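You operate a simulated robot arm through the tools that you are given. There is no shell and no other tool. Be economical: measure what you need, move in short steps, check, and stop when the job is done.

You run a simulated robot arm. Do the job below in one go: nothing can be reset, and whatever is moved stays where it is left.

JOB
Put one of the glue nozzles from the top of the yellow shelf on top of the yellow gold capsule pack. Then put the blue nozzle on top of the blue sleeve. Then open the lane gate. The order counts.

It is judged by the outcome, as a careful person would: the job done as asked, and still so three seconds after it is handed in. It fails if anything else is knocked over, pushed out of place, dropped, spilled or broken.

ROBOT AND FRAMES
A 6-joint arm with a four-finger gripper on a trunk, on a base that drives. Base frame: it is fixed to the floor where the robot stands at the start and does not move with it; the origin is under the middle of the robot, x ahead of it, y to its left, z up. Readings come in mm, rad, newtons and seconds.
Its first joint turns from -2.897 to 2.897 rad. Places, roughly: blue nozzle [-6250, 2750, 1000]; blue sleeve [-6000, 3000, 1000]; lane gate [500, 900, 1100]. Payload 3.43 kg.
Tool frame: the origin (TCP) lies between the finger pads and is the grasp point; the fingertips stand 30 mm ahead of it; z points along the fingers, y is the line along which they close. The gripper opens to 120 mm. The gripper's body begins 85 mm behind the TCP.
Orientation is told as [roll, pitch, yaw] about the base's x, y, z axes, in that order, counted from this pose: with the fingers straight down and closing along the base's y, the tool's x points along the base's -x, its y along +y and its z along -z.

CONTROLS
- The arm moves only by the tool move_arm. Its arguments are lists of equal length, an entry for each row: "linear": the shift along the tool's x, y, z in mm, a list of three; "rot": the turn, a rotation vector about the tool's x, y, z in rad, a list of three; "claw": the closure, from 0 (fully open) to 1 (shut). In form: {"linear": [[tx, ty, tz], ...], "rot": [[rx, ry, rz], ...], "claw": [claw, ...]}. A call has 1 to 12 rows; each row is the pose to reach, as a shift and turn from the pose commanded when the call began, along the tool's axes at that moment. A row lasts 0.2 s, in which the tool goes at most 50 mm and 0.15 rad; a call with a longer step from one row to the next is refused whole, and so is a gripper value outside its range. Where a pose cannot be reached the arm comes as near as it can. A force on the tool above 40 N (or 10 N above the force at the start of the call, whichever is more), or a blocked arm, ends the call early, and 0.2 s more pass. The fingers move at their own pace and stop on an object; they squeeze with about 36 N. The grip force told is the motor's: it shows also when the fingers shut on nothing. Time passes only in rows, and 0.2 s behind the last, so rows that repeat a pose let the fingers close. The reply holds the time, the measured pose of the TCP, the force on the tool along the base axes, the opening and the grip force, in the units named above and with some noise, with the torque about the TCP (base axes, N m) and any sound that the robot's microphone picked up.
- Cameras (640 x 400 px; columns grow to the right, rows downward): "scene" is now at [-203.2, 233, 1263]; the picture's right is [0.39, -0.92, -0.01], its down [-0.14, -0.05, -0.99] and it looks along [0.91, 0.39, -0.15] (base axes); focal length 214 px, centre (320, 200). "wrist" rides on the gripper at [71, -17, -120] in the tool frame; the picture's right is [0.23, 0.97, 0.00], its down [-0.81, 0.19, -0.55] and it looks along [-0.54, 0.13, 0.83] (tool axes); focal length 275 px, centre (320, 200). There is no depth. A picture from a camera that has moved, and an enlarged one, comes with that camera's place and axes in the base frame and with its lens. The place of the scene camera against the robot may be out by one fixed shift of up to 12 mm in any direction.
- get_image(camera): a new picture of that camera. The clock stands still meanwhile.
- steer(legs): drives the robot by 1 to 6 legs, each [ahead, turn to the left] in mm and rad, along the robot's own axes; the way and the turn of a leg run together, so that a leg with both is an arc; at most 1500 mm and 3.142 rad a leg. The arm and the cameras ride along, it lands a little off, and it stops where it bumps. It gives what a move gives.
- aim_head(pan, tilt): turns the head with the scene camera to pan (to the left, within 2.496 rad either way) and tilt (down, from -0.506 to 1.204), counted from straight ahead of the robot. It gives what a move gives.
- enlarge(camera, box): a new picture of the part [left, top, right, bottom] of that camera's present view, enlarged. The clock stands still meanwhile.
- finish_job(): hands the job in; it is judged then, once.

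Work in short steps. Places have to be worked out from the pictures, the camera data and where the tool is seen: move nearer, look again, correct. Check each grasp and each placing, and mend what went wrong. You have 165 turns and 120 pictures in all, those below and enlarged ones among them. Open the gripper and draw the arm clear of the work before you hand the job in, unless the task says otherwise; then end with one line.

The tools are called as name(argument=value, ...) on one line, values as JSON. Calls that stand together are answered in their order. move_arm: Moves the arm, as the interface text tells. Its arguments: {"type":"object","properties":{"linear":{"type":"array"},"rot":{"type":"array"},"claw":{"type":"array"}},"required":["linear","rot","claw"]} The other tools are called the same way: steer (legs) drives the base; aim_head (pan, tilt) turns the head that bears the scene camera; get_image (camera) takes a picture; enlarge (camera, box) takes an enlarged picture of a part of a camera's view; finish_job () hands the job in.

At the start:

```text
time_s: 0.0
tcp_pos: [333.0, 294.5, 1433.5]
tcp_rot: [0.0, 0.001, 0.003]
wrist_force: [-0.3, -0.6, 0.4]
torque: [-0.02, -0.02, 0.0]
width: 120.0
gripper_force: 0.1
robot x, y, heading: [3.1, 1.3, -0.004]
head pan, tilt: [0.403, 0.136]
```

scene: 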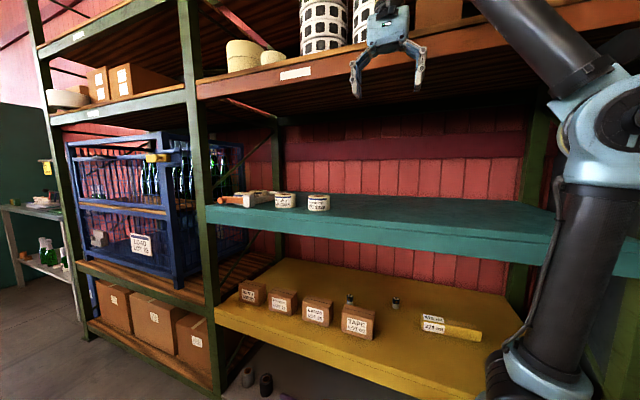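
wrist: 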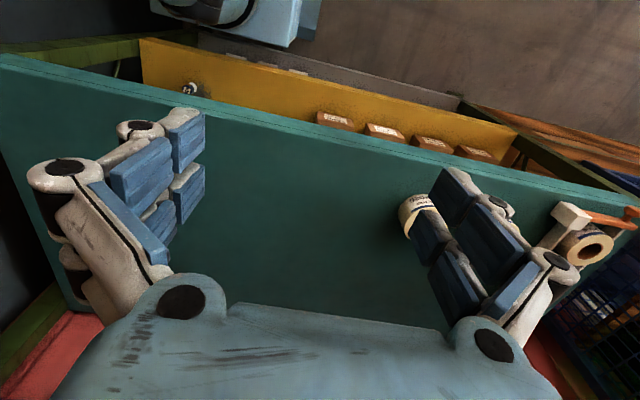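

I start by looking closely at the yellow shelf and at the cage with the lane gate.

enlarge(camera="scene", box=[220, 260, 500, 400])

enlarge(camera="scene", box=[40, 120, 280, 290])

```text
2.29 times, centred on (360, 330) of scene
camera zoom: at [-203.2, 233.0, 1263.0], right [0.39, -0.92, -0.01], down [-0.14, -0.05, -0.99], along [0.91, 0.39, -0.15], focal length 490 px, centre (229, -97)
```

zoom: 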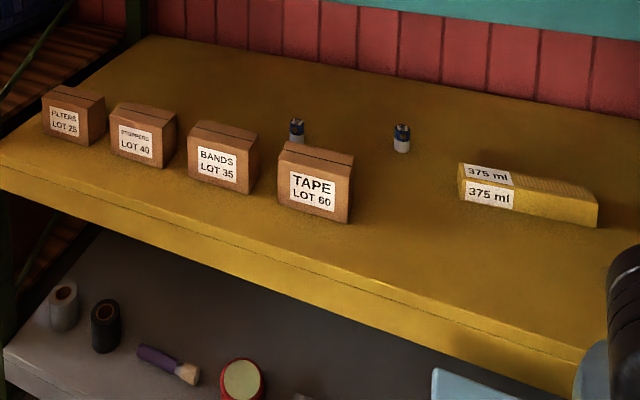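

```text
2.35 times, centred on (160, 205) of scene
camera zoom: at [-203.2, 233.0, 1263.0], right [0.39, -0.92, -0.01], down [-0.14, -0.05, -0.99], along [0.91, 0.39, -0.15], focal length 505 px, centre (696, 188)
```

zoom: 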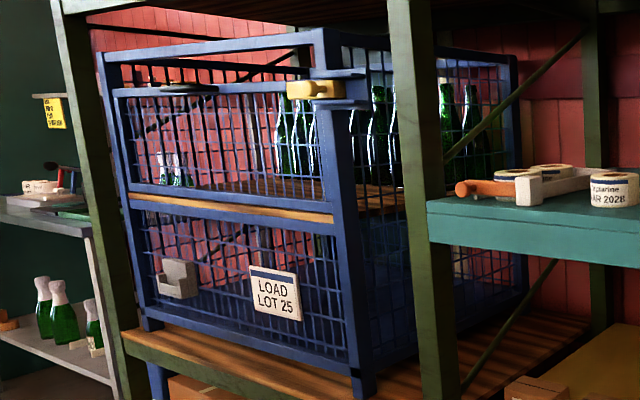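

Two small dark/white nozzles stand behind the cartons on the yellow shelf (about z 650), well under the teal shelf, and the yellow "375 ml" pack lies to the right. I look at the wrist view and the right part of the shelf.

enlarge(camera="wrist", box=[120, 40, 360, 190])

aim_head(pan=0.0, tilt=0.5)

get_image(camera="scene")

```text
2.67 times, centred on (240, 115) of wrist
camera zoom: at [262.3, 277.2, 1554.2], right [-0.23, 0.97, 0.0], down [0.81, 0.19, 0.55], along [0.54, 0.13, -0.83], focal length 734 px, centre (533, 427)
```

zoom: 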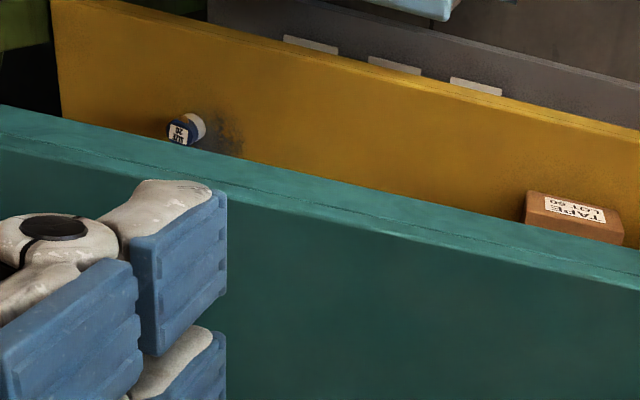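

```text
time_s: 0.9
tcp_pos: [317.6, 293.2, 1439.3]
tcp_rot: [0.002, -0.012, 0.003]
wrist_force: [1.1, -0.1, -0.6]
torque: [0.01, 0.02, 0.02]
width: 119.9
gripper_force: 0.1
robot x, y, heading: [0.7, 0.4, -0.007]
head pan, tilt: [0.0, 0.499]
```

```text
114 pictures are left
camera scene: at [-197.7, 196.8, 1229.3], right [0.0, -1.0, 0.0], down [-0.49, 0.0, -0.87], along [0.87, 0.0, -0.49], focal length 214 px, centre (320, 200)
```

scene: 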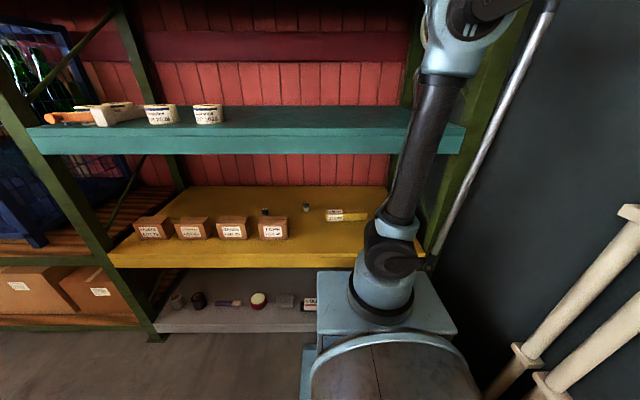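

The arm pedestal blocks the right end of the yellow shelf. I zoom in on what can be seen.

enlarge(camera="scene", box=[240, 170, 440, 295])

get_image(camera="wrist")

```text
3.20 times, centred on (340, 232) of scene
camera zoom: at [-197.7, 196.8, 1229.3], right [0.0, -1.0, 0.0], down [-0.49, 0.0, -0.87], along [0.87, 0.0, -0.49], focal length 686 px, centre (256, 96)
```

zoom: 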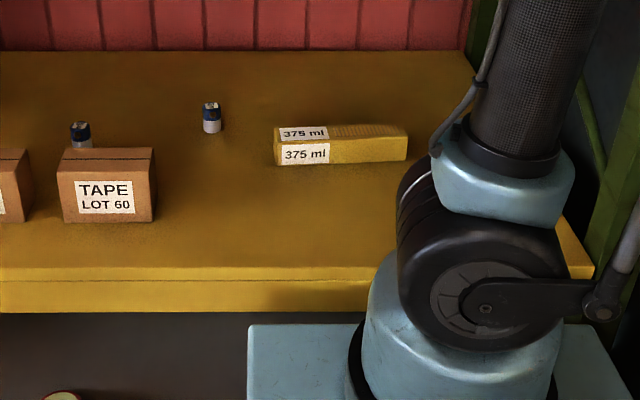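

```text
112 pictures are left
camera wrist: at [244.3, 276.5, 1557.3], right [-0.23, 0.97, 0.0], down [0.8, 0.19, 0.56], along [0.55, 0.13, -0.83], focal length 275 px, centre (320, 200)
```

wrist: 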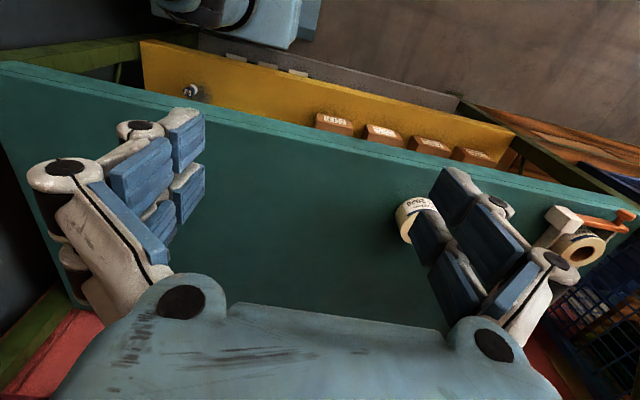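

I estimate nozzle 2 at about (734, 270), the pack at x 640–710, y −30…167 with its top near z 680, and a third nozzle-like item near (532, −67). Before moving, I look around for driving room.

aim_head(pan=1.5, tilt=0.3)

get_image(camera="scene")

aim_head(pan=2.49, tilt=0.3)

get_image(camera="scene")

aim_head(pan=-2.3, tilt=0.3)

get_image(camera="scene")

aim_head(pan=-0.6, tilt=1.1)

get_image(camera="scene")

```text
time_s: 2.5
tcp_pos: [317.6, 293.5, 1438.6]
tcp_rot: [0.002, -0.01, 0.003]
wrist_force: [0.1, -0.2, 0.4]
torque: [0.0, -0.04, 0.02]
width: 120.1
gripper_force: 0.1
robot x, y, heading: [-3.2, -0.6, 0.004]
head pan, tilt: [1.499, 0.3]
```

```text
111 pictures are left
camera scene: at [-281.8, 289.8, 1248.7], right [1.0, -0.07, -0.01], down [-0.03, -0.3, -0.95], along [0.06, 0.95, -0.3], focal length 214 px, centre (320, 200)
```

scene: 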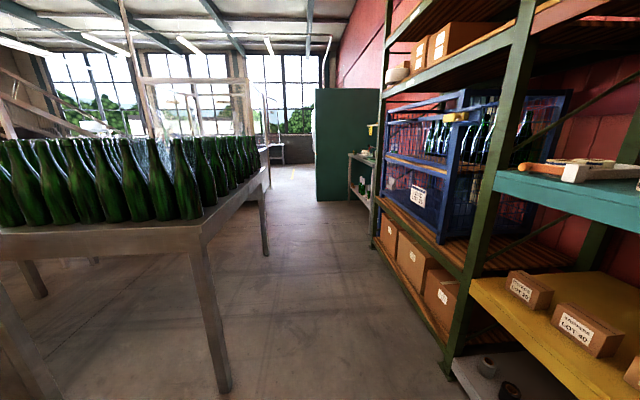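

```text
time_s: 3.7
tcp_pos: [318.1, 292.4, 1438.2]
tcp_rot: [0.003, -0.009, 0.003]
wrist_force: [0.3, 0.5, -0.6]
torque: [0.0, 0.02, -0.02]
width: 120.1
gripper_force: 0.0
robot x, y, heading: [-0.3, -1.6, 0.002]
head pan, tilt: [2.491, 0.3]
```

```text
110 pictures are left
camera scene: at [-362.7, 253.3, 1249.8], right [0.61, 0.8, -0.01], down [0.22, -0.18, -0.96], along [-0.76, 0.58, -0.29], focal length 214 px, centre (320, 200)
```

scene: 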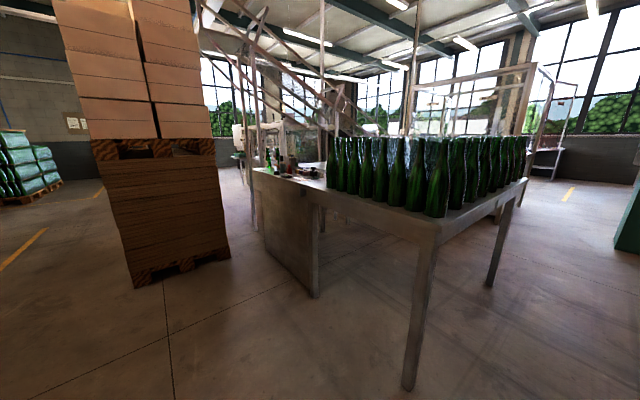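

```text
time_s: 7.5
tcp_pos: [318.5, 293.1, 1437.6]
tcp_rot: [0.001, -0.01, 0.005]
wrist_force: [-0.5, 0.6, 0.3]
torque: [0.01, 0.01, 0.04]
width: 119.7
gripper_force: 0.0
robot x, y, heading: [-0.2, 2.3, 0.0]
head pan, tilt: [-2.3, 0.3]
```

```text
109 pictures are left
camera scene: at [-350.7, 127.0, 1249.6], right [-0.75, 0.67, 0.01], down [0.18, 0.22, -0.96], along [-0.64, -0.71, -0.29], focal length 214 px, centre (320, 200)
```

scene: 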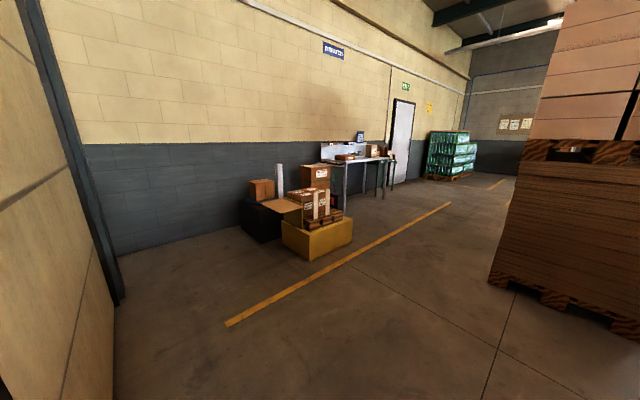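

```text
time_s: 9.2
tcp_pos: [317.6, 292.3, 1437.8]
tcp_rot: [0.002, -0.01, 0.003]
wrist_force: [-0.3, -0.1, -0.2]
torque: [0.03, 0.03, -0.01]
width: 120.0
gripper_force: 0.1
robot x, y, heading: [0.8, 3.5, 0.006]
head pan, tilt: [-0.6, 1.1]
```

```text
108 pictures are left
camera scene: at [-237.3, 161.0, 1182.0], right [-0.57, -0.82, 0.01], down [-0.74, 0.5, -0.44], along [0.36, -0.26, -0.9], focal length 214 px, centre (320, 200)
```

scene: 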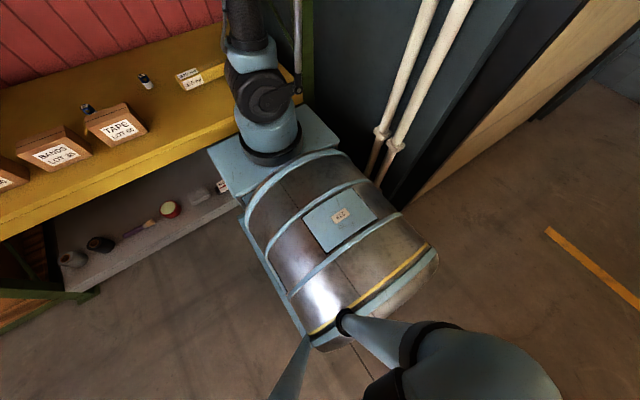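

There is free floor behind. I back up 400 mm so the shelf lies in the comfortable reach, then look again at the shelf.

steer(legs=[[-400, 0]])

aim_head(pan=-0.1, tilt=0.4)

enlarge(camera="scene", box=[220, 120, 460, 270])

get_image(camera="wrist")

```text
time_s: 11.8
tcp_pos: [-83.6, 293.5, 1439.2]
tcp_rot: [0.002, -0.009, 0.002]
wrist_force: [-0.1, 0.4, 0.5]
torque: [0.0, -0.02, 0.01]
width: 120.2
gripper_force: 0.0
robot x, y, heading: [-400.0, 0.2, -0.001]
head pan, tilt: [-0.6, 1.1]
```

```text
time_s: 12.8
tcp_pos: [-100.4, 292.3, 1442.6]
tcp_rot: [0.002, -0.023, 0.003]
wrist_force: [0.4, 0.1, 0.3]
torque: [0.01, -0.03, 0.01]
width: 119.7
gripper_force: 0.0
robot x, y, heading: [-406.6, -1.6, -0.002]
head pan, tilt: [-0.099, 0.4]
```

```text
2.67 times, centred on (340, 195) of scene
camera zoom: at [-598.6, 187.4, 1238.3], right [-0.1, -0.99, 0.0], down [-0.4, 0.04, -0.92], along [0.91, -0.09, -0.4], focal length 572 px, centre (267, 213)
```

zoom: 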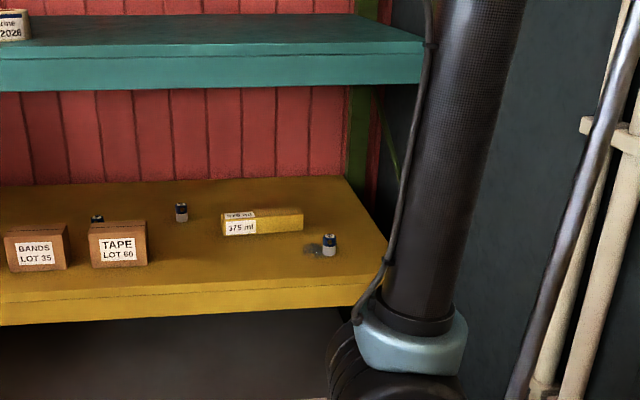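

```text
106 pictures are left
camera wrist: at [-175.8, 275.5, 1560.1], right [-0.23, 0.97, 0.0], down [0.8, 0.19, 0.57], along [0.56, 0.13, -0.82], focal length 275 px, centre (320, 200)
```

wrist: 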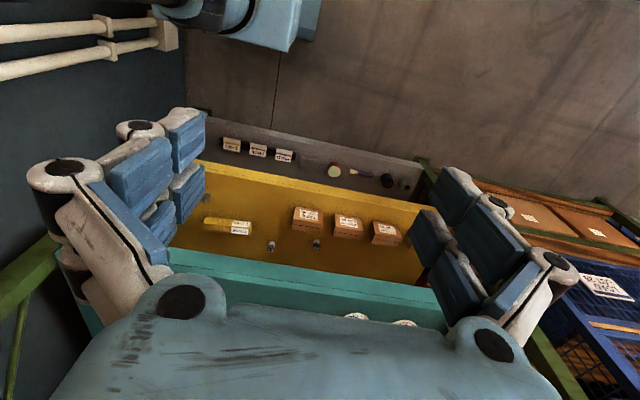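

The third nozzle stands on the right with a grey blotch beside it. I enlarge all the nozzles to compare them.

enlarge(camera="scene", box=[325, 195, 357, 215])

enlarge(camera="scene", box=[270, 185, 334, 225])

enlarge(camera="wrist", box=[190, 200, 350, 300])

```text
16.00 times, centred on (341, 205) of scene
camera zoom: at [-598.6, 187.4, 1238.3], right [-0.1, -0.99, 0.0], down [-0.4, 0.04, -0.92], along [0.91, -0.09, -0.4], focal length 3432 px, centre (-16, 120)
```

zoom: 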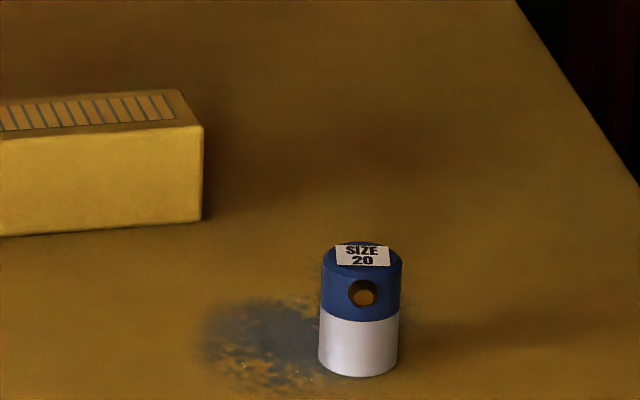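

```text
10.00 times, centred on (302, 205) of scene
camera zoom: at [-598.6, 187.4, 1238.3], right [-0.1, -0.99, 0.0], down [-0.4, 0.04, -0.92], along [0.91, -0.09, -0.4], focal length 2145 px, centre (500, 150)
```

zoom: 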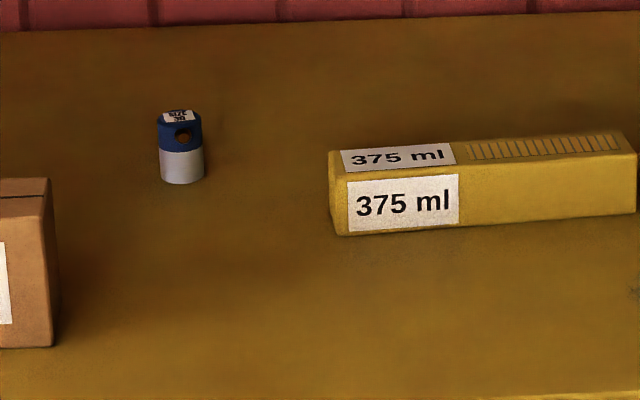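

```text
4.00 times, centred on (270, 250) of wrist
camera zoom: at [-175.8, 275.5, 1560.1], right [-0.23, 0.97, 0.0], down [0.8, 0.19, 0.57], along [0.56, 0.13, -0.82], focal length 1101 px, centre (520, 0)
```

zoom: 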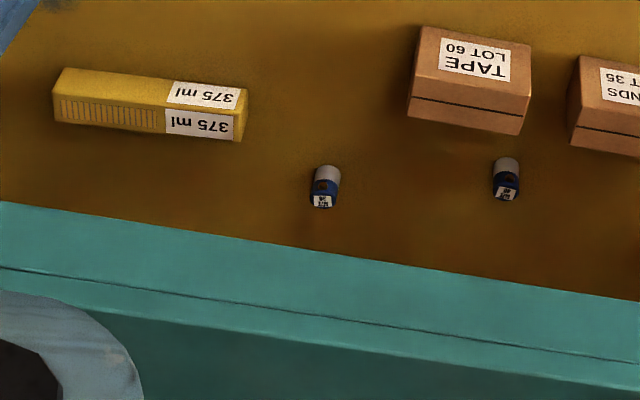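

All three items look like the same nozzle; nozzle 2 (734, 270) is clear of stains and has room around it, so I choose it. First I move the tool out in front of the arm, still well short of the shelf edge (x≈410).

move_arm(linear=[[-37, -2, 20], [-75, -5, 40], [-112, -8, 60], [-150, -10, 80], [-187, -12, 100], [-225, -15, 120], [-262, -18, 140], [-300, -20, 160]], rot=[[0, 0, 0], [0, 0, 0], [0, 0, 0], [0, 0, 0], [0, 0, 0], [0, 0, 0], [0, 0, 0], [0, 0, 0]], claw=[0, 0, 0, 0, 0, 0, 0, 0])

move_arm(linear=[[0, 0, 0], [0, 0, 0], [0, 0, 0], [0, 0, 0], [0, 0, 0], [0, 0, 0], [0, 0, 0], [0, 0, 0], [0, 0, 0], [0, 0, 0], [0, 0, 0]], rot=[[0, 0, 0.14], [0, 0, 0.28], [0, 0, 0.42], [0, 0, 0.56], [0, 0, 0.7], [0, 0, 0.84], [0, 0, 0.98], [0, 0, 1.12], [0, 0, 1.26], [0, 0, 1.4], [0, 0, 1.54]], claw=[0, 0, 0, 0, 0, 0, 0, 0, 0, 0, 0])

```text
time_s: 14.7
tcp_pos: [202.2, 272.0, 1289.8]
tcp_rot: [0.002, -0.02, 0.003]
wrist_force: [-0.5, -0.9, 0.0]
torque: [0.0, -0.08, 0.04]
width: 119.7
gripper_force: 0.2
robot x, y, heading: [-403.0, -0.3, 0.003]
head pan, tilt: [-0.099, 0.4]
```

```text
time_s: 17.1
tcp_pos: [202.1, 272.0, 1288.5]
tcp_rot: [0.023, 0.001, -1.538]
wrist_force: [-0.1, 0.1, -0.3]
torque: [0.02, -0.01, 0.0]
width: 120.0
gripper_force: 0.1
robot x, y, heading: [-400.9, -1.0, -0.001]
head pan, tilt: [-0.099, 0.4]
```

Rotation works so far. I continue to a half turn so the wrist camera will ride on top when I tilt forward.

move_arm(linear=[[0, 0, 0], [0, 0, 0], [0, 0, 0], [0, 0, 0], [0, 0, 0], [0, 0, 0], [0, 0, 0], [0, 0, 0], [0, 0, 0], [0, 0, 0], [0, 0, 0]], rot=[[0, 0, 0.145], [0, 0, 0.29], [0, 0, 0.435], [0, 0, 0.58], [0, 0, 0.725], [0, 0, 0.87], [0, 0, 1.015], [0, 0, 1.16], [0, 0, 1.305], [0, 0, 1.45], [0, 0, 1.59]], claw=[0, 0, 0, 0, 0, 0, 0, 0, 0, 0, 0])

get_image(camera="scene")

```text
time_s: 19.4
tcp_pos: [249.8, 16.9, 1288.1]
tcp_rot: [-0.069, 0.037, -3.018]
wrist_force: [-0.5, 0.4, -0.2]
torque: [0.02, -0.02, -0.03]
width: 120.1
gripper_force: 0.0
out of reach, approached as far as the arm can: row 6, 7, 8, 9, 10, 11
robot x, y, heading: [-402.2, 4.2, -0.005]
head pan, tilt: [-0.099, 0.4]
```

```text
102 pictures are left
camera scene: at [-598.5, 187.5, 1238.3], right [-0.1, -1.0, 0.0], down [-0.4, 0.04, -0.92], along [0.91, -0.09, -0.4], focal length 214 px, centre (320, 200)
```

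scene: 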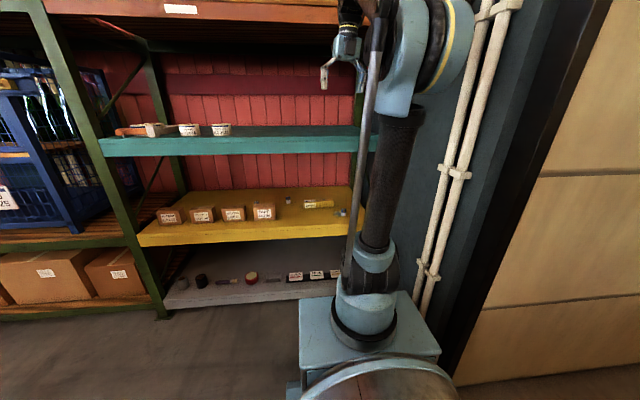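

The half turn hits a joint limit at this sideways position, and the arm slid to y≈17 to meet it. I test what the commanded pose now is with a single null row.

move_arm(linear=[[0, 0, 0]], rot=[[0, 0.1, 0]], claw=[0.3])

```text
time_s: 19.9
tcp_pos: [249.3, 15.1, 1288.9]
tcp_rot: [-0.068, 0.137, -3.022]
wrist_force: [-0.2, 0.9, -1.1]
torque: [0.0, 0.08, -0.02]
width: 84.0
gripper_force: 0.1
robot x, y, heading: [-400.6, 3.5, -0.003]
head pan, tilt: [-0.099, 0.4]
```

The commanded pose follows the actual one. I now tilt the fingers forward in place.

move_arm(linear=[[0, 0, 0], [0, 0, 0], [0, 0, 0], [0, 0, 0], [0, 0, 0], [0, 0, 0], [0, 0, 0], [0, 0, 0]], rot=[[0, 0.13, 0], [0, 0.26, 0], [0, 0.39, 0], [0, 0.52, 0], [0, 0.65, 0], [0, 0.78, 0], [0, 0.91, 0], [0, 1.04, 0]], claw=[0.3, 0.3, 0.3, 0.3, 0.3, 0.3, 0.3, 0.3])

get_image(camera="scene")

get_image(camera="wrist")

```text
time_s: 21.6
tcp_pos: [249.6, 14.2, 1289.0]
tcp_rot: [-0.175, 1.174, 3.105]
wrist_force: [0.3, 0.0, 1.1]
torque: [-0.01, -0.01, 0.0]
width: 84.0
gripper_force: 0.1
robot x, y, heading: [-400.9, 0.5, 0.005]
head pan, tilt: [-0.099, 0.4]
```

```text
101 pictures are left
camera scene: at [-598.5, 187.5, 1238.4], right [-0.1, -1.0, 0.0], down [-0.4, 0.04, -0.92], along [0.91, -0.09, -0.4], focal length 214 px, centre (320, 200)
```

scene: 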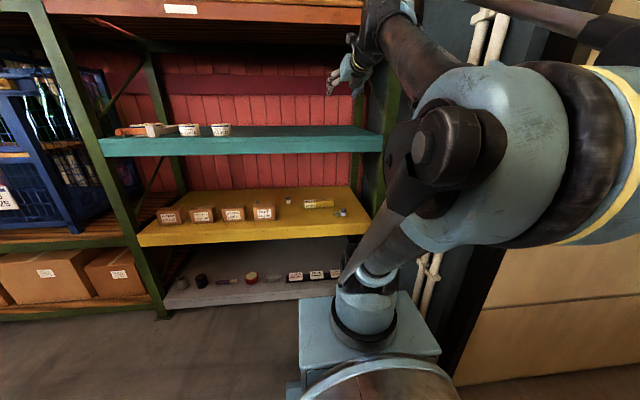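

```text
100 pictures are left
camera wrist: at [164.3, 14.4, 1401.1], right [0.21, -0.97, 0.15], down [-0.8, -0.26, -0.55], along [0.57, 0.0, -0.82], focal length 275 px, centre (320, 200)
```

wrist: 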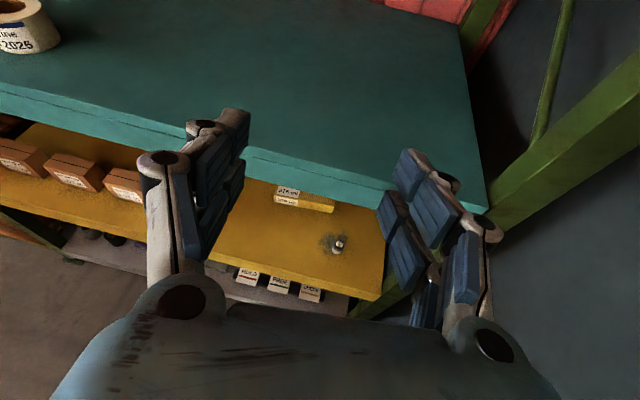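

The tool now points forward, 22° down, camera on top. I lower it in front of the shelves to about (300, 200, 760), clear of the teal edge.

move_arm(linear=[[-39, -12, 23], [-79, -24, 45], [-118, -36, 68], [-157, -48, 91], [-196, -60, 113], [-236, -72, 136], [-275, -83, 159], [-314, -95, 181], [-353, -107, 204], [-393, -119, 227], [-432, -131, 249], [-471, -143, 272]], rot=[[0, 0, 0], [0, 0, 0], [0, 0, 0], [0, 0, 0], [0, 0, 0], [0, 0, 0], [0, 0, 0], [0, 0, 0], [0, 0, 0], [0, 0, 0], [0, 0, 0], [0, 0, 0]], claw=[0.3, 0.3, 0.3, 0.3, 0.3, 0.3, 0.3, 0.3, 0.3, 0.3, 0.3, 0.3])

get_image(camera="scene")

get_image(camera="wrist")

```text
time_s: 24.2
tcp_pos: [313.9, 69.7, 793.6]
tcp_rot: [-0.192, 1.175, 3.122]
wrist_force: [-1.6, -0.7, 0.4]
torque: [0.0, -0.02, -0.05]
width: 83.8
gripper_force: 0.0
out of reach, approached as far as the arm can: row 3, 4, 5, 6, 7, 8, 9, 10, 11, 12
robot x, y, heading: [-406.2, 1.3, -0.002]
head pan, tilt: [-0.099, 0.4]
```

```text
99 pictures are left
camera scene: at [-599.3, 187.4, 1238.2], right [-0.1, -1.0, 0.0], down [-0.4, 0.04, -0.92], along [0.91, -0.09, -0.4], focal length 214 px, centre (320, 200)
```

scene: 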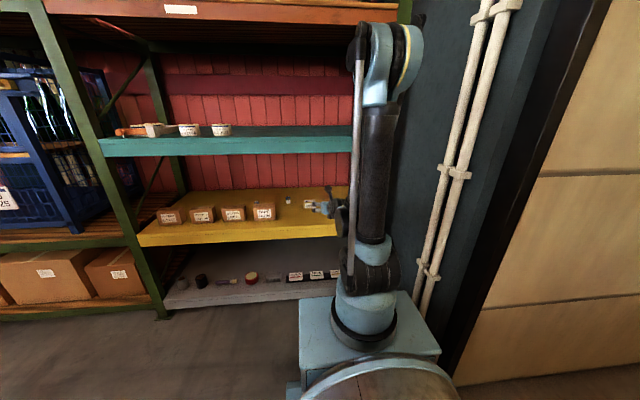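

```text
98 pictures are left
camera wrist: at [228.0, 66.1, 904.5], right [0.24, -0.96, 0.14], down [-0.79, -0.28, -0.55], along [0.57, 0.02, -0.82], focal length 275 px, centre (320, 200)
```

wrist: 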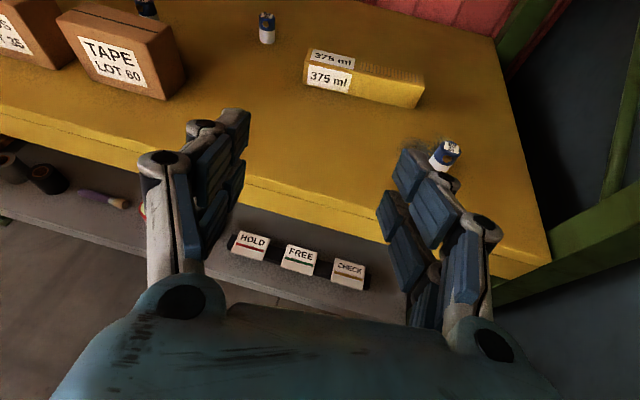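

A joint limit keeps the flipped gripper pointing roughly radially, so I yaw the tool left with it, lining it up with nozzle 2 and stopping in front of the shelf edge.

move_arm(linear=[[2, -26, 29], [5, -53, 58], [8, -79, 87]], rot=[[0.046, -0.003, -0.019], [0.092, -0.007, -0.038], [0.138, -0.01, -0.057]], claw=[0.3, 0.3, 0.3])

get_image(camera="wrist")

```text
time_s: 25.1
tcp_pos: [390.1, 150.7, 774.2]
tcp_rot: [-0.182, 1.171, -3.022]
wrist_force: [-0.9, 0.4, -0.3]
torque: [0.03, 0.01, -0.02]
width: 84.0
gripper_force: 0.0
out of reach, approached as far as the arm can: row 1, 2, 3
robot x, y, heading: [-403.0, 2.7, -0.003]
head pan, tilt: [-0.099, 0.4]
```

```text
97 pictures are left
camera wrist: at [306.5, 136.5, 886.0], right [0.36, -0.92, 0.14], down [-0.74, -0.38, -0.55], along [0.56, 0.09, -0.82], focal length 275 px, centre (320, 200)
```

wrist: 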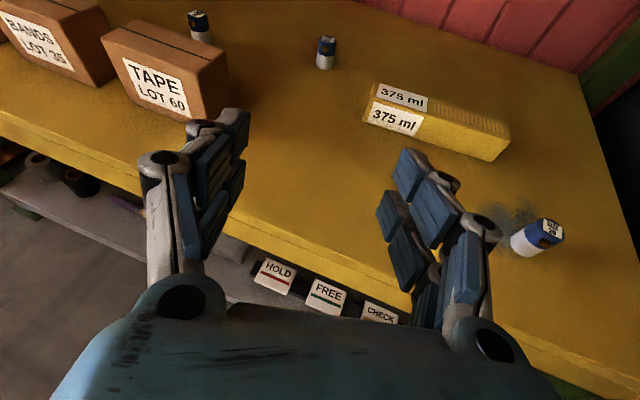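

Nozzle 2 appears at about (715–730, 250–270). I advance to about 110 mm short of it, a bit higher than the grasp height, with the fingers narrowed to ~66 mm.

move_arm(linear=[[7, 0, 47], [13, 1, 94], [20, 1, 140], [26, 1, 187], [33, 2, 234]], rot=[[0, 0, 0], [0, 0, 0], [0, 0, 0], [0, 0, 0], [0, 0, 0]], claw=[0.45, 0.45, 0.45, 0.45, 0.45])

get_image(camera="wrist")

get_image(camera="scene")

```text
time_s: 26.2
tcp_pos: [612.2, 206.4, 713.9]
tcp_rot: [-0.182, 1.171, -3.019]
wrist_force: [0.5, 0.0, -0.4]
torque: [0.01, -0.02, 0.03]
width: 65.7
gripper_force: 0.1
out of reach, approached as far as the arm can: row 2, 3, 4, 5
robot x, y, heading: [-401.2, -0.4, -0.006]
head pan, tilt: [-0.099, 0.4]
```

```text
96 pictures are left
camera wrist: at [527.6, 192.2, 826.8], right [0.37, -0.92, 0.14], down [-0.74, -0.38, -0.55], along [0.56, 0.09, -0.82], focal length 275 px, centre (320, 200)
```

wrist: 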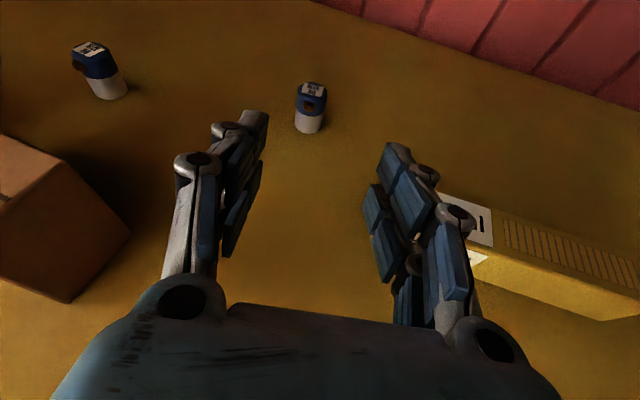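

```text
95 pictures are left
camera scene: at [-598.7, 187.5, 1238.4], right [-0.1, -1.0, 0.0], down [-0.4, 0.04, -0.92], along [0.91, -0.09, -0.4], focal length 214 px, centre (320, 200)
```

scene: 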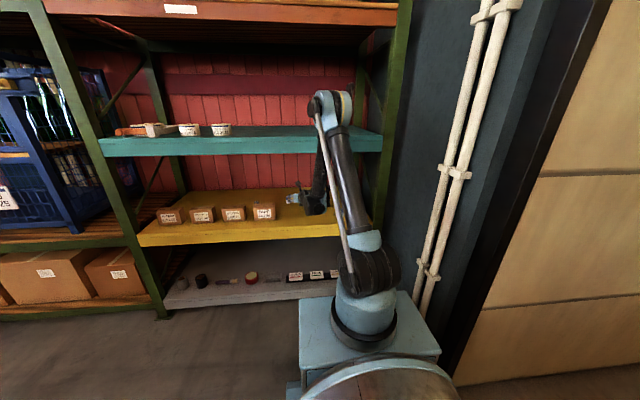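

The nozzle is ~11 mm left of the tool axis and the shelf seems to be near z 625–640. I close in to ~50 mm short with a small yaw and left correction, then re-measure.

move_arm(linear=[[1, -4, 42], [3, -8, 85]], rot=[[0.027, -0.002, -0.011], [0.055, -0.004, -0.023]], claw=[0.45, 0.45])

get_image(camera="wrist")

enlarge(camera="scene", box=[260, 170, 356, 230])

```text
time_s: 26.9
tcp_pos: [684.7, 237.1, 686.3]
tcp_rot: [-0.176, 1.171, -2.967]
wrist_force: [-0.7, -0.3, 0.7]
torque: [0.0, 0.04, -0.01]
width: 65.9
gripper_force: 0.1
robot x, y, heading: [-405.7, 2.5, 0.001]
head pan, tilt: [-0.099, 0.4]
```

```text
94 pictures are left
camera wrist: at [601.9, 220.1, 798.0], right [0.41, -0.9, 0.15], down [-0.72, -0.42, -0.55], along [0.56, 0.12, -0.82], focal length 275 px, centre (320, 200)
```

wrist: 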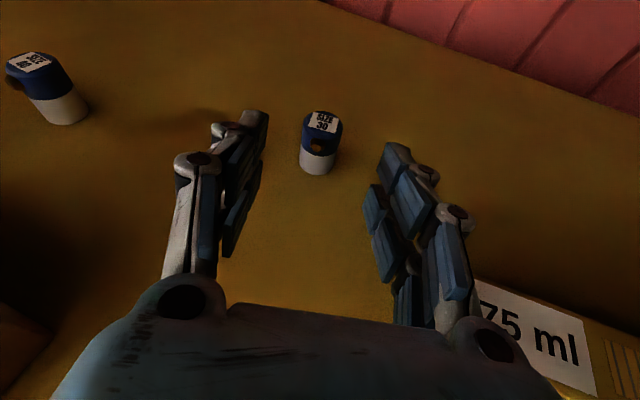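

```text
6.67 times, centred on (308, 200) of scene
camera zoom: at [-598.6, 187.5, 1238.4], right [-0.1, -1.0, 0.0], down [-0.4, 0.04, -0.92], along [0.91, -0.09, -0.4], focal length 1430 px, centre (400, 200)
```

zoom: 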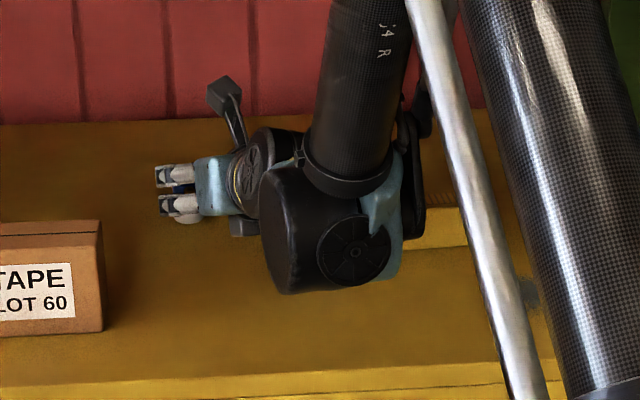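

The nozzle (size 30) is centred on the tool axis at about (744, 260), base near z 630. I slide forward onto it with TCP around z 659, then look before closing.

move_arm(linear=[[-1, 0, 33], [-2, 0, 65]], rot=[[0, 0, 0], [0, 0, 0]], claw=[0.45, 0.45])

get_image(camera="wrist")

```text
time_s: 27.4
tcp_pos: [741.7, 260.4, 657.9]
tcp_rot: [-0.177, 1.17, -2.968]
wrist_force: [-0.2, 0.0, 0.6]
torque: [0.0, 0.05, -0.04]
width: 66.1
gripper_force: 0.1
robot x, y, heading: [-401.5, -1.8, -0.001]
head pan, tilt: [-0.099, 0.4]
```

```text
92 pictures are left
camera wrist: at [657.8, 241.4, 770.6], right [0.41, -0.9, 0.15], down [-0.72, -0.42, -0.55], along [0.55, 0.12, -0.82], focal length 275 px, centre (320, 200)
```

wrist: 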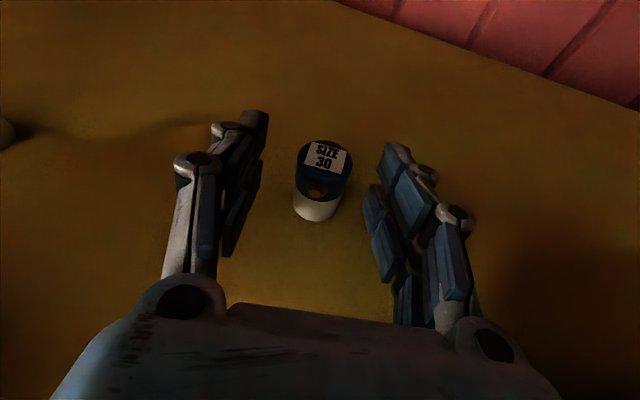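

The nozzle sits between the pads, at TCP. I close the fingers.

move_arm(linear=[[0, 0, 0], [0, 0, 0], [0, 0, 0]], rot=[[0, 0, 0], [0, 0, 0], [0, 0, 0]], claw=[0.7, 1, 1])

get_image(camera="wrist")

```text
time_s: 28.2
tcp_pos: [741.4, 259.3, 657.6]
tcp_rot: [-0.177, 1.17, -2.968]
wrist_force: [0.9, 0.6, 1.6]
torque: [0.0, -0.08, 0.03]
width: 28.6
gripper_force: 36.1
robot x, y, heading: [-400.9, -1.1, -0.002]
head pan, tilt: [-0.099, 0.4]
```

```text
91 pictures are left
camera wrist: at [657.8, 241.2, 770.4], right [0.41, -0.9, 0.15], down [-0.72, -0.42, -0.55], along [0.55, 0.12, -0.82], focal length 275 px, centre (320, 200)
```

wrist: 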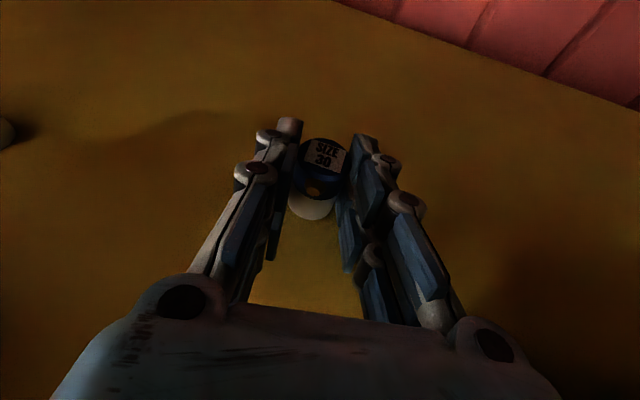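

Gripped (28.6 mm). I lift 80 mm straight up and check.

move_arm(linear=[[18, -1, -8], [46, -3, -19], [74, -5, -30]], rot=[[0, 0, 0], [0, 0, 0], [0, 0, 0]], claw=[1, 1, 1])

get_image(camera="wrist")

get_image(camera="scene")

```text
time_s: 29.1
tcp_pos: [742.0, 260.5, 738.7]
tcp_rot: [-0.176, 1.173, -2.966]
wrist_force: [0.5, 0.4, -1.4]
torque: [0.03, 0.01, 0.03]
width: 28.5
gripper_force: 35.9
robot x, y, heading: [-401.9, 0.8, 0.0]
head pan, tilt: [-0.099, 0.4]
```

```text
90 pictures are left
camera wrist: at [659.0, 241.8, 850.3], right [0.41, -0.9, 0.15], down [-0.72, -0.42, -0.55], along [0.55, 0.12, -0.82], focal length 275 px, centre (320, 200)
```

wrist: 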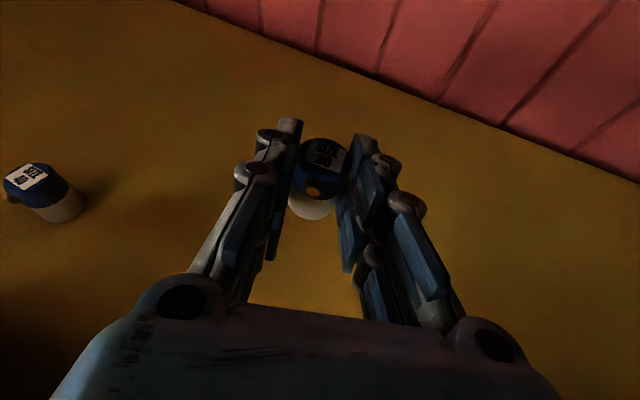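

```text
89 pictures are left
camera scene: at [-598.1, 187.5, 1238.4], right [-0.1, -1.0, 0.0], down [-0.4, 0.04, -0.92], along [0.91, -0.09, -0.4], focal length 214 px, centre (320, 200)
```

scene: 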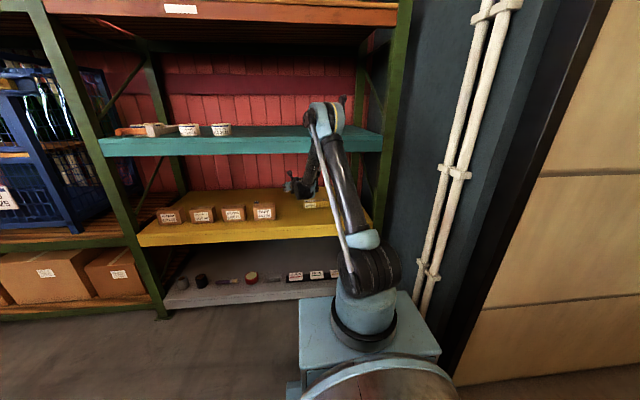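

The nozzle is held. I swing right and back a little, to see the pack before placing.

move_arm(linear=[[-9, 23, -29], [-20, 52, -64], [-32, 84, -103], [-45, 116, -143]], rot=[[-0.033, 0.002, 0.014], [-0.075, 0.005, 0.031], [-0.12, 0.009, 0.049], [-0.166, 0.012, 0.068]], claw=[1, 1, 1, 1])

get_image(camera="wrist")

```text
refused: row 3 steps farther than a row can; nothing moved
```

```text
88 pictures are left
camera wrist: at [659.0, 241.8, 850.3], right [0.41, -0.9, 0.15], down [-0.72, -0.42, -0.55], along [0.55, 0.12, -0.82], focal length 275 px, centre (320, 200)
```

wrist: 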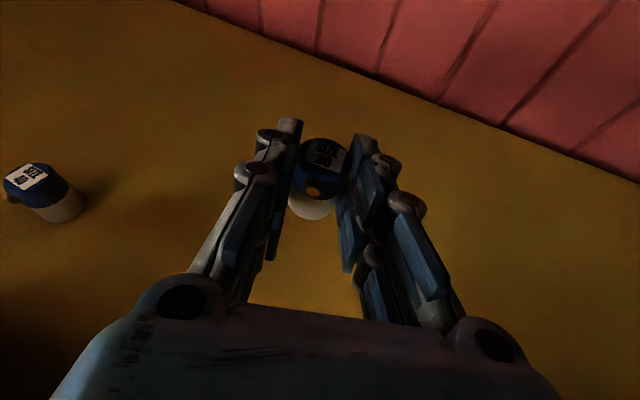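

The steps were slightly too long; I repeat the same move in six rows.

move_arm(linear=[[-8, 19, -24], [-15, 39, -48], [-23, 58, -72], [-30, 77, -95], [-37, 96, -119], [-45, 116, -143]], rot=[[-0.028, 0.002, 0.011], [-0.055, 0.004, 0.023], [-0.083, 0.006, 0.034], [-0.111, 0.008, 0.045], [-0.138, 0.01, 0.057], [-0.166, 0.012, 0.068]], claw=[1, 1, 1, 1, 1, 1])

get_image(camera="wrist")

```text
time_s: 30.4
tcp_pos: [639.9, 98.3, 743.3]
tcp_rot: [-0.175, 1.171, 3.139]
wrist_force: [0.1, 0.7, -1.2]
torque: [-0.02, -0.01, 0.03]
width: 28.8
gripper_force: 36.1
robot x, y, heading: [-396.2, -2.3, -0.001]
head pan, tilt: [-0.099, 0.4]
```

```text
87 pictures are left
camera wrist: at [554.4, 96.2, 855.9], right [0.24, -0.96, 0.15], down [-0.79, -0.28, -0.55], along [0.57, 0.02, -0.82], focal length 275 px, centre (320, 200)
```

wrist: 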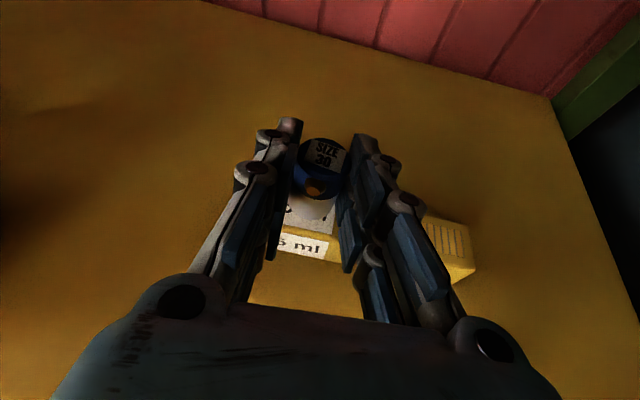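

The pack is narrower in depth than I first thought (~40 mm), so I measure it more carefully with enlargements.

enlarge(camera="wrist", box=[240, 180, 496, 340])

enlarge(camera="scene", box=[276, 180, 356, 230])

```text
2.50 times, centred on (368, 260) of wrist
camera zoom: at [554.4, 96.2, 855.9], right [0.24, -0.96, 0.15], down [-0.79, -0.28, -0.55], along [0.57, 0.02, -0.82], focal length 688 px, centre (200, 50)
```

zoom: 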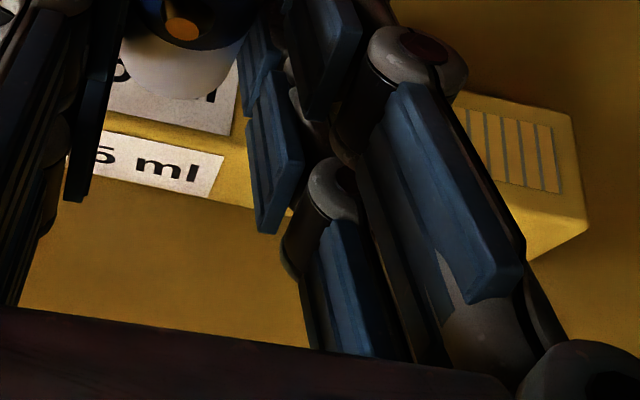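

```text
8.00 times, centred on (316, 205) of scene
camera zoom: at [-598.2, 187.5, 1238.4], right [-0.1, -1.0, 0.0], down [-0.4, 0.04, -0.92], along [0.91, -0.09, -0.4], focal length 1716 px, centre (352, 160)
```

zoom: 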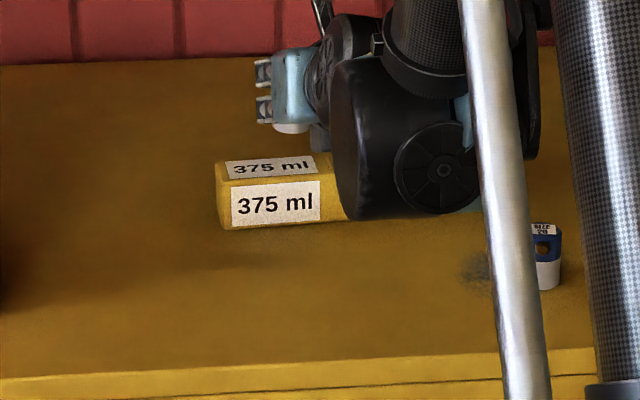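

Pack: top at z≈670, front edge x≈653 and back ≈693 near y 68, so its centre is at about (673, 68). I move the nozzle above it at z 713.

move_arm(linear=[[-5, 12, 12], [-10, 25, 24], [-15, 37, 36], [-15, 37, 36]], rot=[[0, 0, 0], [0, 0, 0], [0, 0, 0], [0, 0, 0]], claw=[1, 1, 1, 1])

enlarge(camera="wrist", box=[200, 100, 456, 260])

enlarge(camera="scene", box=[276, 180, 356, 230])

```text
time_s: 31.4
tcp_pos: [672.9, 68.8, 713.4]
tcp_rot: [-0.174, 1.171, 3.138]
wrist_force: [0.1, -0.6, -1.0]
torque: [-0.02, 0.01, -0.02]
width: 28.6
gripper_force: 35.7
robot x, y, heading: [-402.1, 0.9, 0.001]
head pan, tilt: [-0.099, 0.4]
```

```text
2.50 times, centred on (328, 180) of wrist
camera zoom: at [586.7, 66.6, 825.7], right [0.24, -0.96, 0.15], down [-0.79, -0.28, -0.55], along [0.57, 0.02, -0.82], focal length 688 px, centre (300, 250)
```

zoom: 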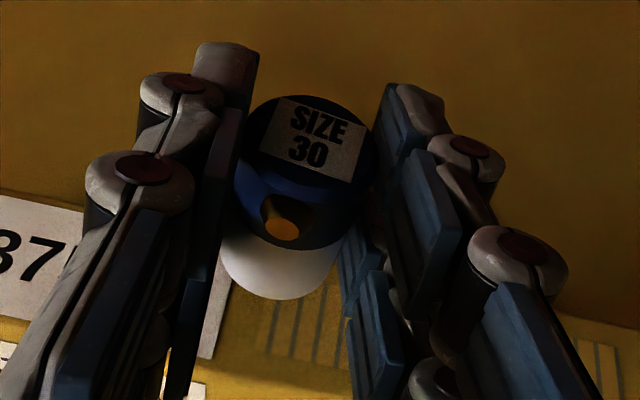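

```text
8.00 times, centred on (316, 205) of scene
camera zoom: at [-598.3, 187.5, 1238.4], right [-0.1, -1.0, 0.0], down [-0.4, 0.04, -0.92], along [0.91, -0.09, -0.4], focal length 1716 px, centre (352, 160)
```

zoom: 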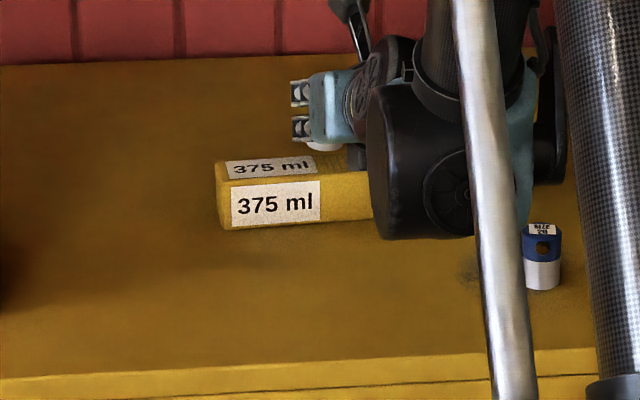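

The nozzle's base centre is ~4 mm too far back relative to the pack centre (x≈674). I shift back 4 mm and lower to z 700.

move_arm(linear=[[-7, 1, 0], [-13.5, 1.3, 1], [-13.5, 1.3, 1]], rot=[[0, 0, 0], [0, 0, 0], [0, 0, 0]], claw=[1, 1, 1])

move_arm(linear=[[-1.8, 0, 0.7], [-1.8, 0, 0.7]], rot=[[0, 0, 0], [0, 0, 0]], claw=[1, 1])

enlarge(camera="wrist", box=[200, 100, 456, 260])

```text
time_s: 32.2
tcp_pos: [666.4, 68.5, 701.7]
tcp_rot: [-0.174, 1.173, 3.137]
wrist_force: [5.7, 1.0, 18.8]
torque: [-0.15, -0.55, 0.05]
width: 29.0
gripper_force: 36.3
robot x, y, heading: [-401.2, -1.9, -0.0]
head pan, tilt: [-0.099, 0.4]
```

```text
time_s: 32.9
tcp_pos: [666.3, 67.8, 700.1]
tcp_rot: [-0.174, 1.173, 3.14]
wrist_force: [2.9, 0.7, 28.9]
torque: [-0.23, -0.63, 0.06]
width: 28.8
gripper_force: 35.6
robot x, y, heading: [-400.8, -0.3, -0.0]
head pan, tilt: [-0.099, 0.4]
```

```text
2.50 times, centred on (328, 180) of wrist
camera zoom: at [581.6, 65.4, 812.1], right [0.24, -0.96, 0.15], down [-0.79, -0.28, -0.55], along [0.57, 0.02, -0.82], focal length 688 px, centre (300, 250)
```

zoom: 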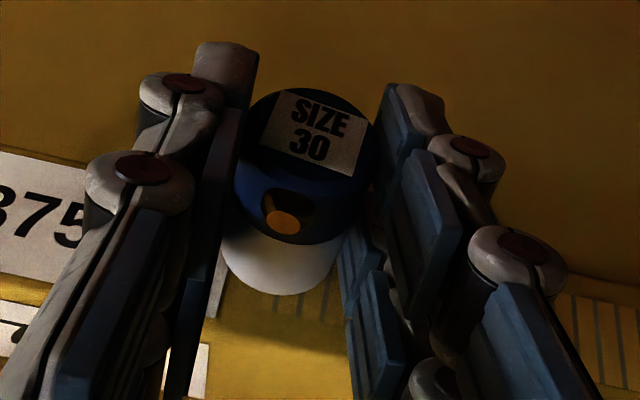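

It has touched (contact at z≈702), but the nozzle is about 6 mm toward the rear edge of the pack. I lift 5 mm, shift back 7 mm and look.

move_arm(linear=[[4.6, -0.4, -1.9], [1.9, -1.5, -8.3], [1.9, -1.5, -8.3]], rot=[[0, 0, 0], [0, 0, 0], [0, 0, 0]], claw=[1, 1, 1])

enlarge(camera="wrist", box=[200, 100, 456, 260])

```text
time_s: 33.6
tcp_pos: [660.9, 68.3, 703.2]
tcp_rot: [-0.174, 1.173, 3.138]
wrist_force: [0.2, 0.4, -1.4]
torque: [0.02, 0.01, 0.04]
width: 28.8
gripper_force: 35.7
robot x, y, heading: [-400.6, 1.3, 0.002]
head pan, tilt: [-0.099, 0.4]
```

```text
2.50 times, centred on (328, 180) of wrist
camera zoom: at [575.6, 65.2, 815.8], right [0.24, -0.96, 0.15], down [-0.79, -0.28, -0.55], along [0.57, 0.02, -0.82], focal length 688 px, centre (300, 250)
```

zoom: 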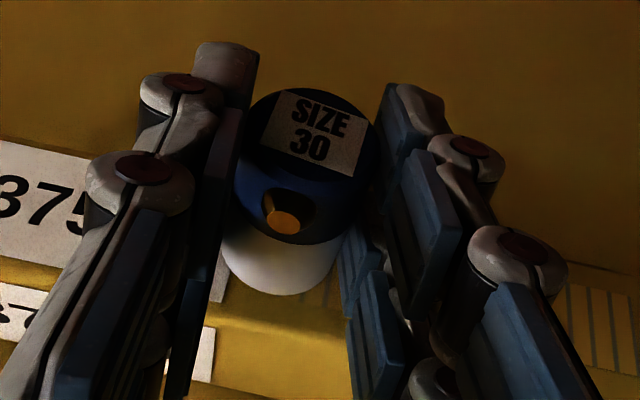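

Now the nozzle spans about x 661–690 on a pack spanning 655–691: well centred. I lower 2 mm and release.

move_arm(linear=[[-1, 0, 0.4], [-2, 0.1, 0.8], [-2, 0.1, 0.8]], rot=[[0, 0, 0], [0, 0, 0], [0, 0, 0]], claw=[1, 1, 1])

```text
time_s: 34.5
tcp_pos: [660.8, 68.0, 701.8]
tcp_rot: [-0.176, 1.172, 3.139]
wrist_force: [0.3, 0.4, -1.1]
torque: [0.01, -0.03, 0.03]
width: 28.9
gripper_force: 35.9
robot x, y, heading: [-404.2, 4.1, -0.003]
head pan, tilt: [-0.099, 0.4]
```

No contact yet (force unchanged); I lower a further 1.5 mm.

move_arm(linear=[[-0.7, 0, 0.3], [-1.4, 0.1, 0.6], [-1.4, 0.1, 0.6]], rot=[[0, 0, 0], [0, 0, 0], [0, 0, 0]], claw=[1, 1, 1])

```text
time_s: 35.2
tcp_pos: [660.8, 68.4, 700.2]
tcp_rot: [-0.174, 1.17, 3.137]
wrist_force: [2.0, 1.6, 6.9]
torque: [-0.08, -0.17, 0.03]
width: 28.6
gripper_force: 36.1
robot x, y, heading: [-398.6, 0.6, 0.004]
head pan, tilt: [-0.099, 0.4]
```

Light contact (7 N). I open the fingers slowly in place.

move_arm(linear=[[0, 0, 0], [0, 0, 0], [0, 0, 0], [0, 0, 0]], rot=[[0, 0, 0], [0, 0, 0], [0, 0, 0], [0, 0, 0]], claw=[0.73, 0.68, 0.6, 0.45])

get_image(camera="wrist")

```text
time_s: 36.2
tcp_pos: [661.8, 67.3, 700.6]
tcp_rot: [-0.174, 1.171, 3.137]
wrist_force: [-0.3, 1.2, 0.2]
torque: [-0.02, 0.02, -0.03]
width: 66.1
gripper_force: 0.1
robot x, y, heading: [-401.3, -0.7, 0.002]
head pan, tilt: [-0.099, 0.4]
```

```text
80 pictures are left
camera wrist: at [575.7, 65.3, 812.1], right [0.24, -0.96, 0.15], down [-0.79, -0.28, -0.55], along [0.57, 0.02, -0.82], focal length 275 px, centre (320, 200)
```

wrist: 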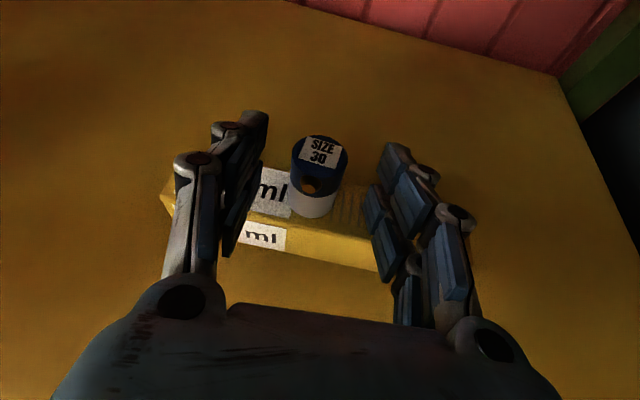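

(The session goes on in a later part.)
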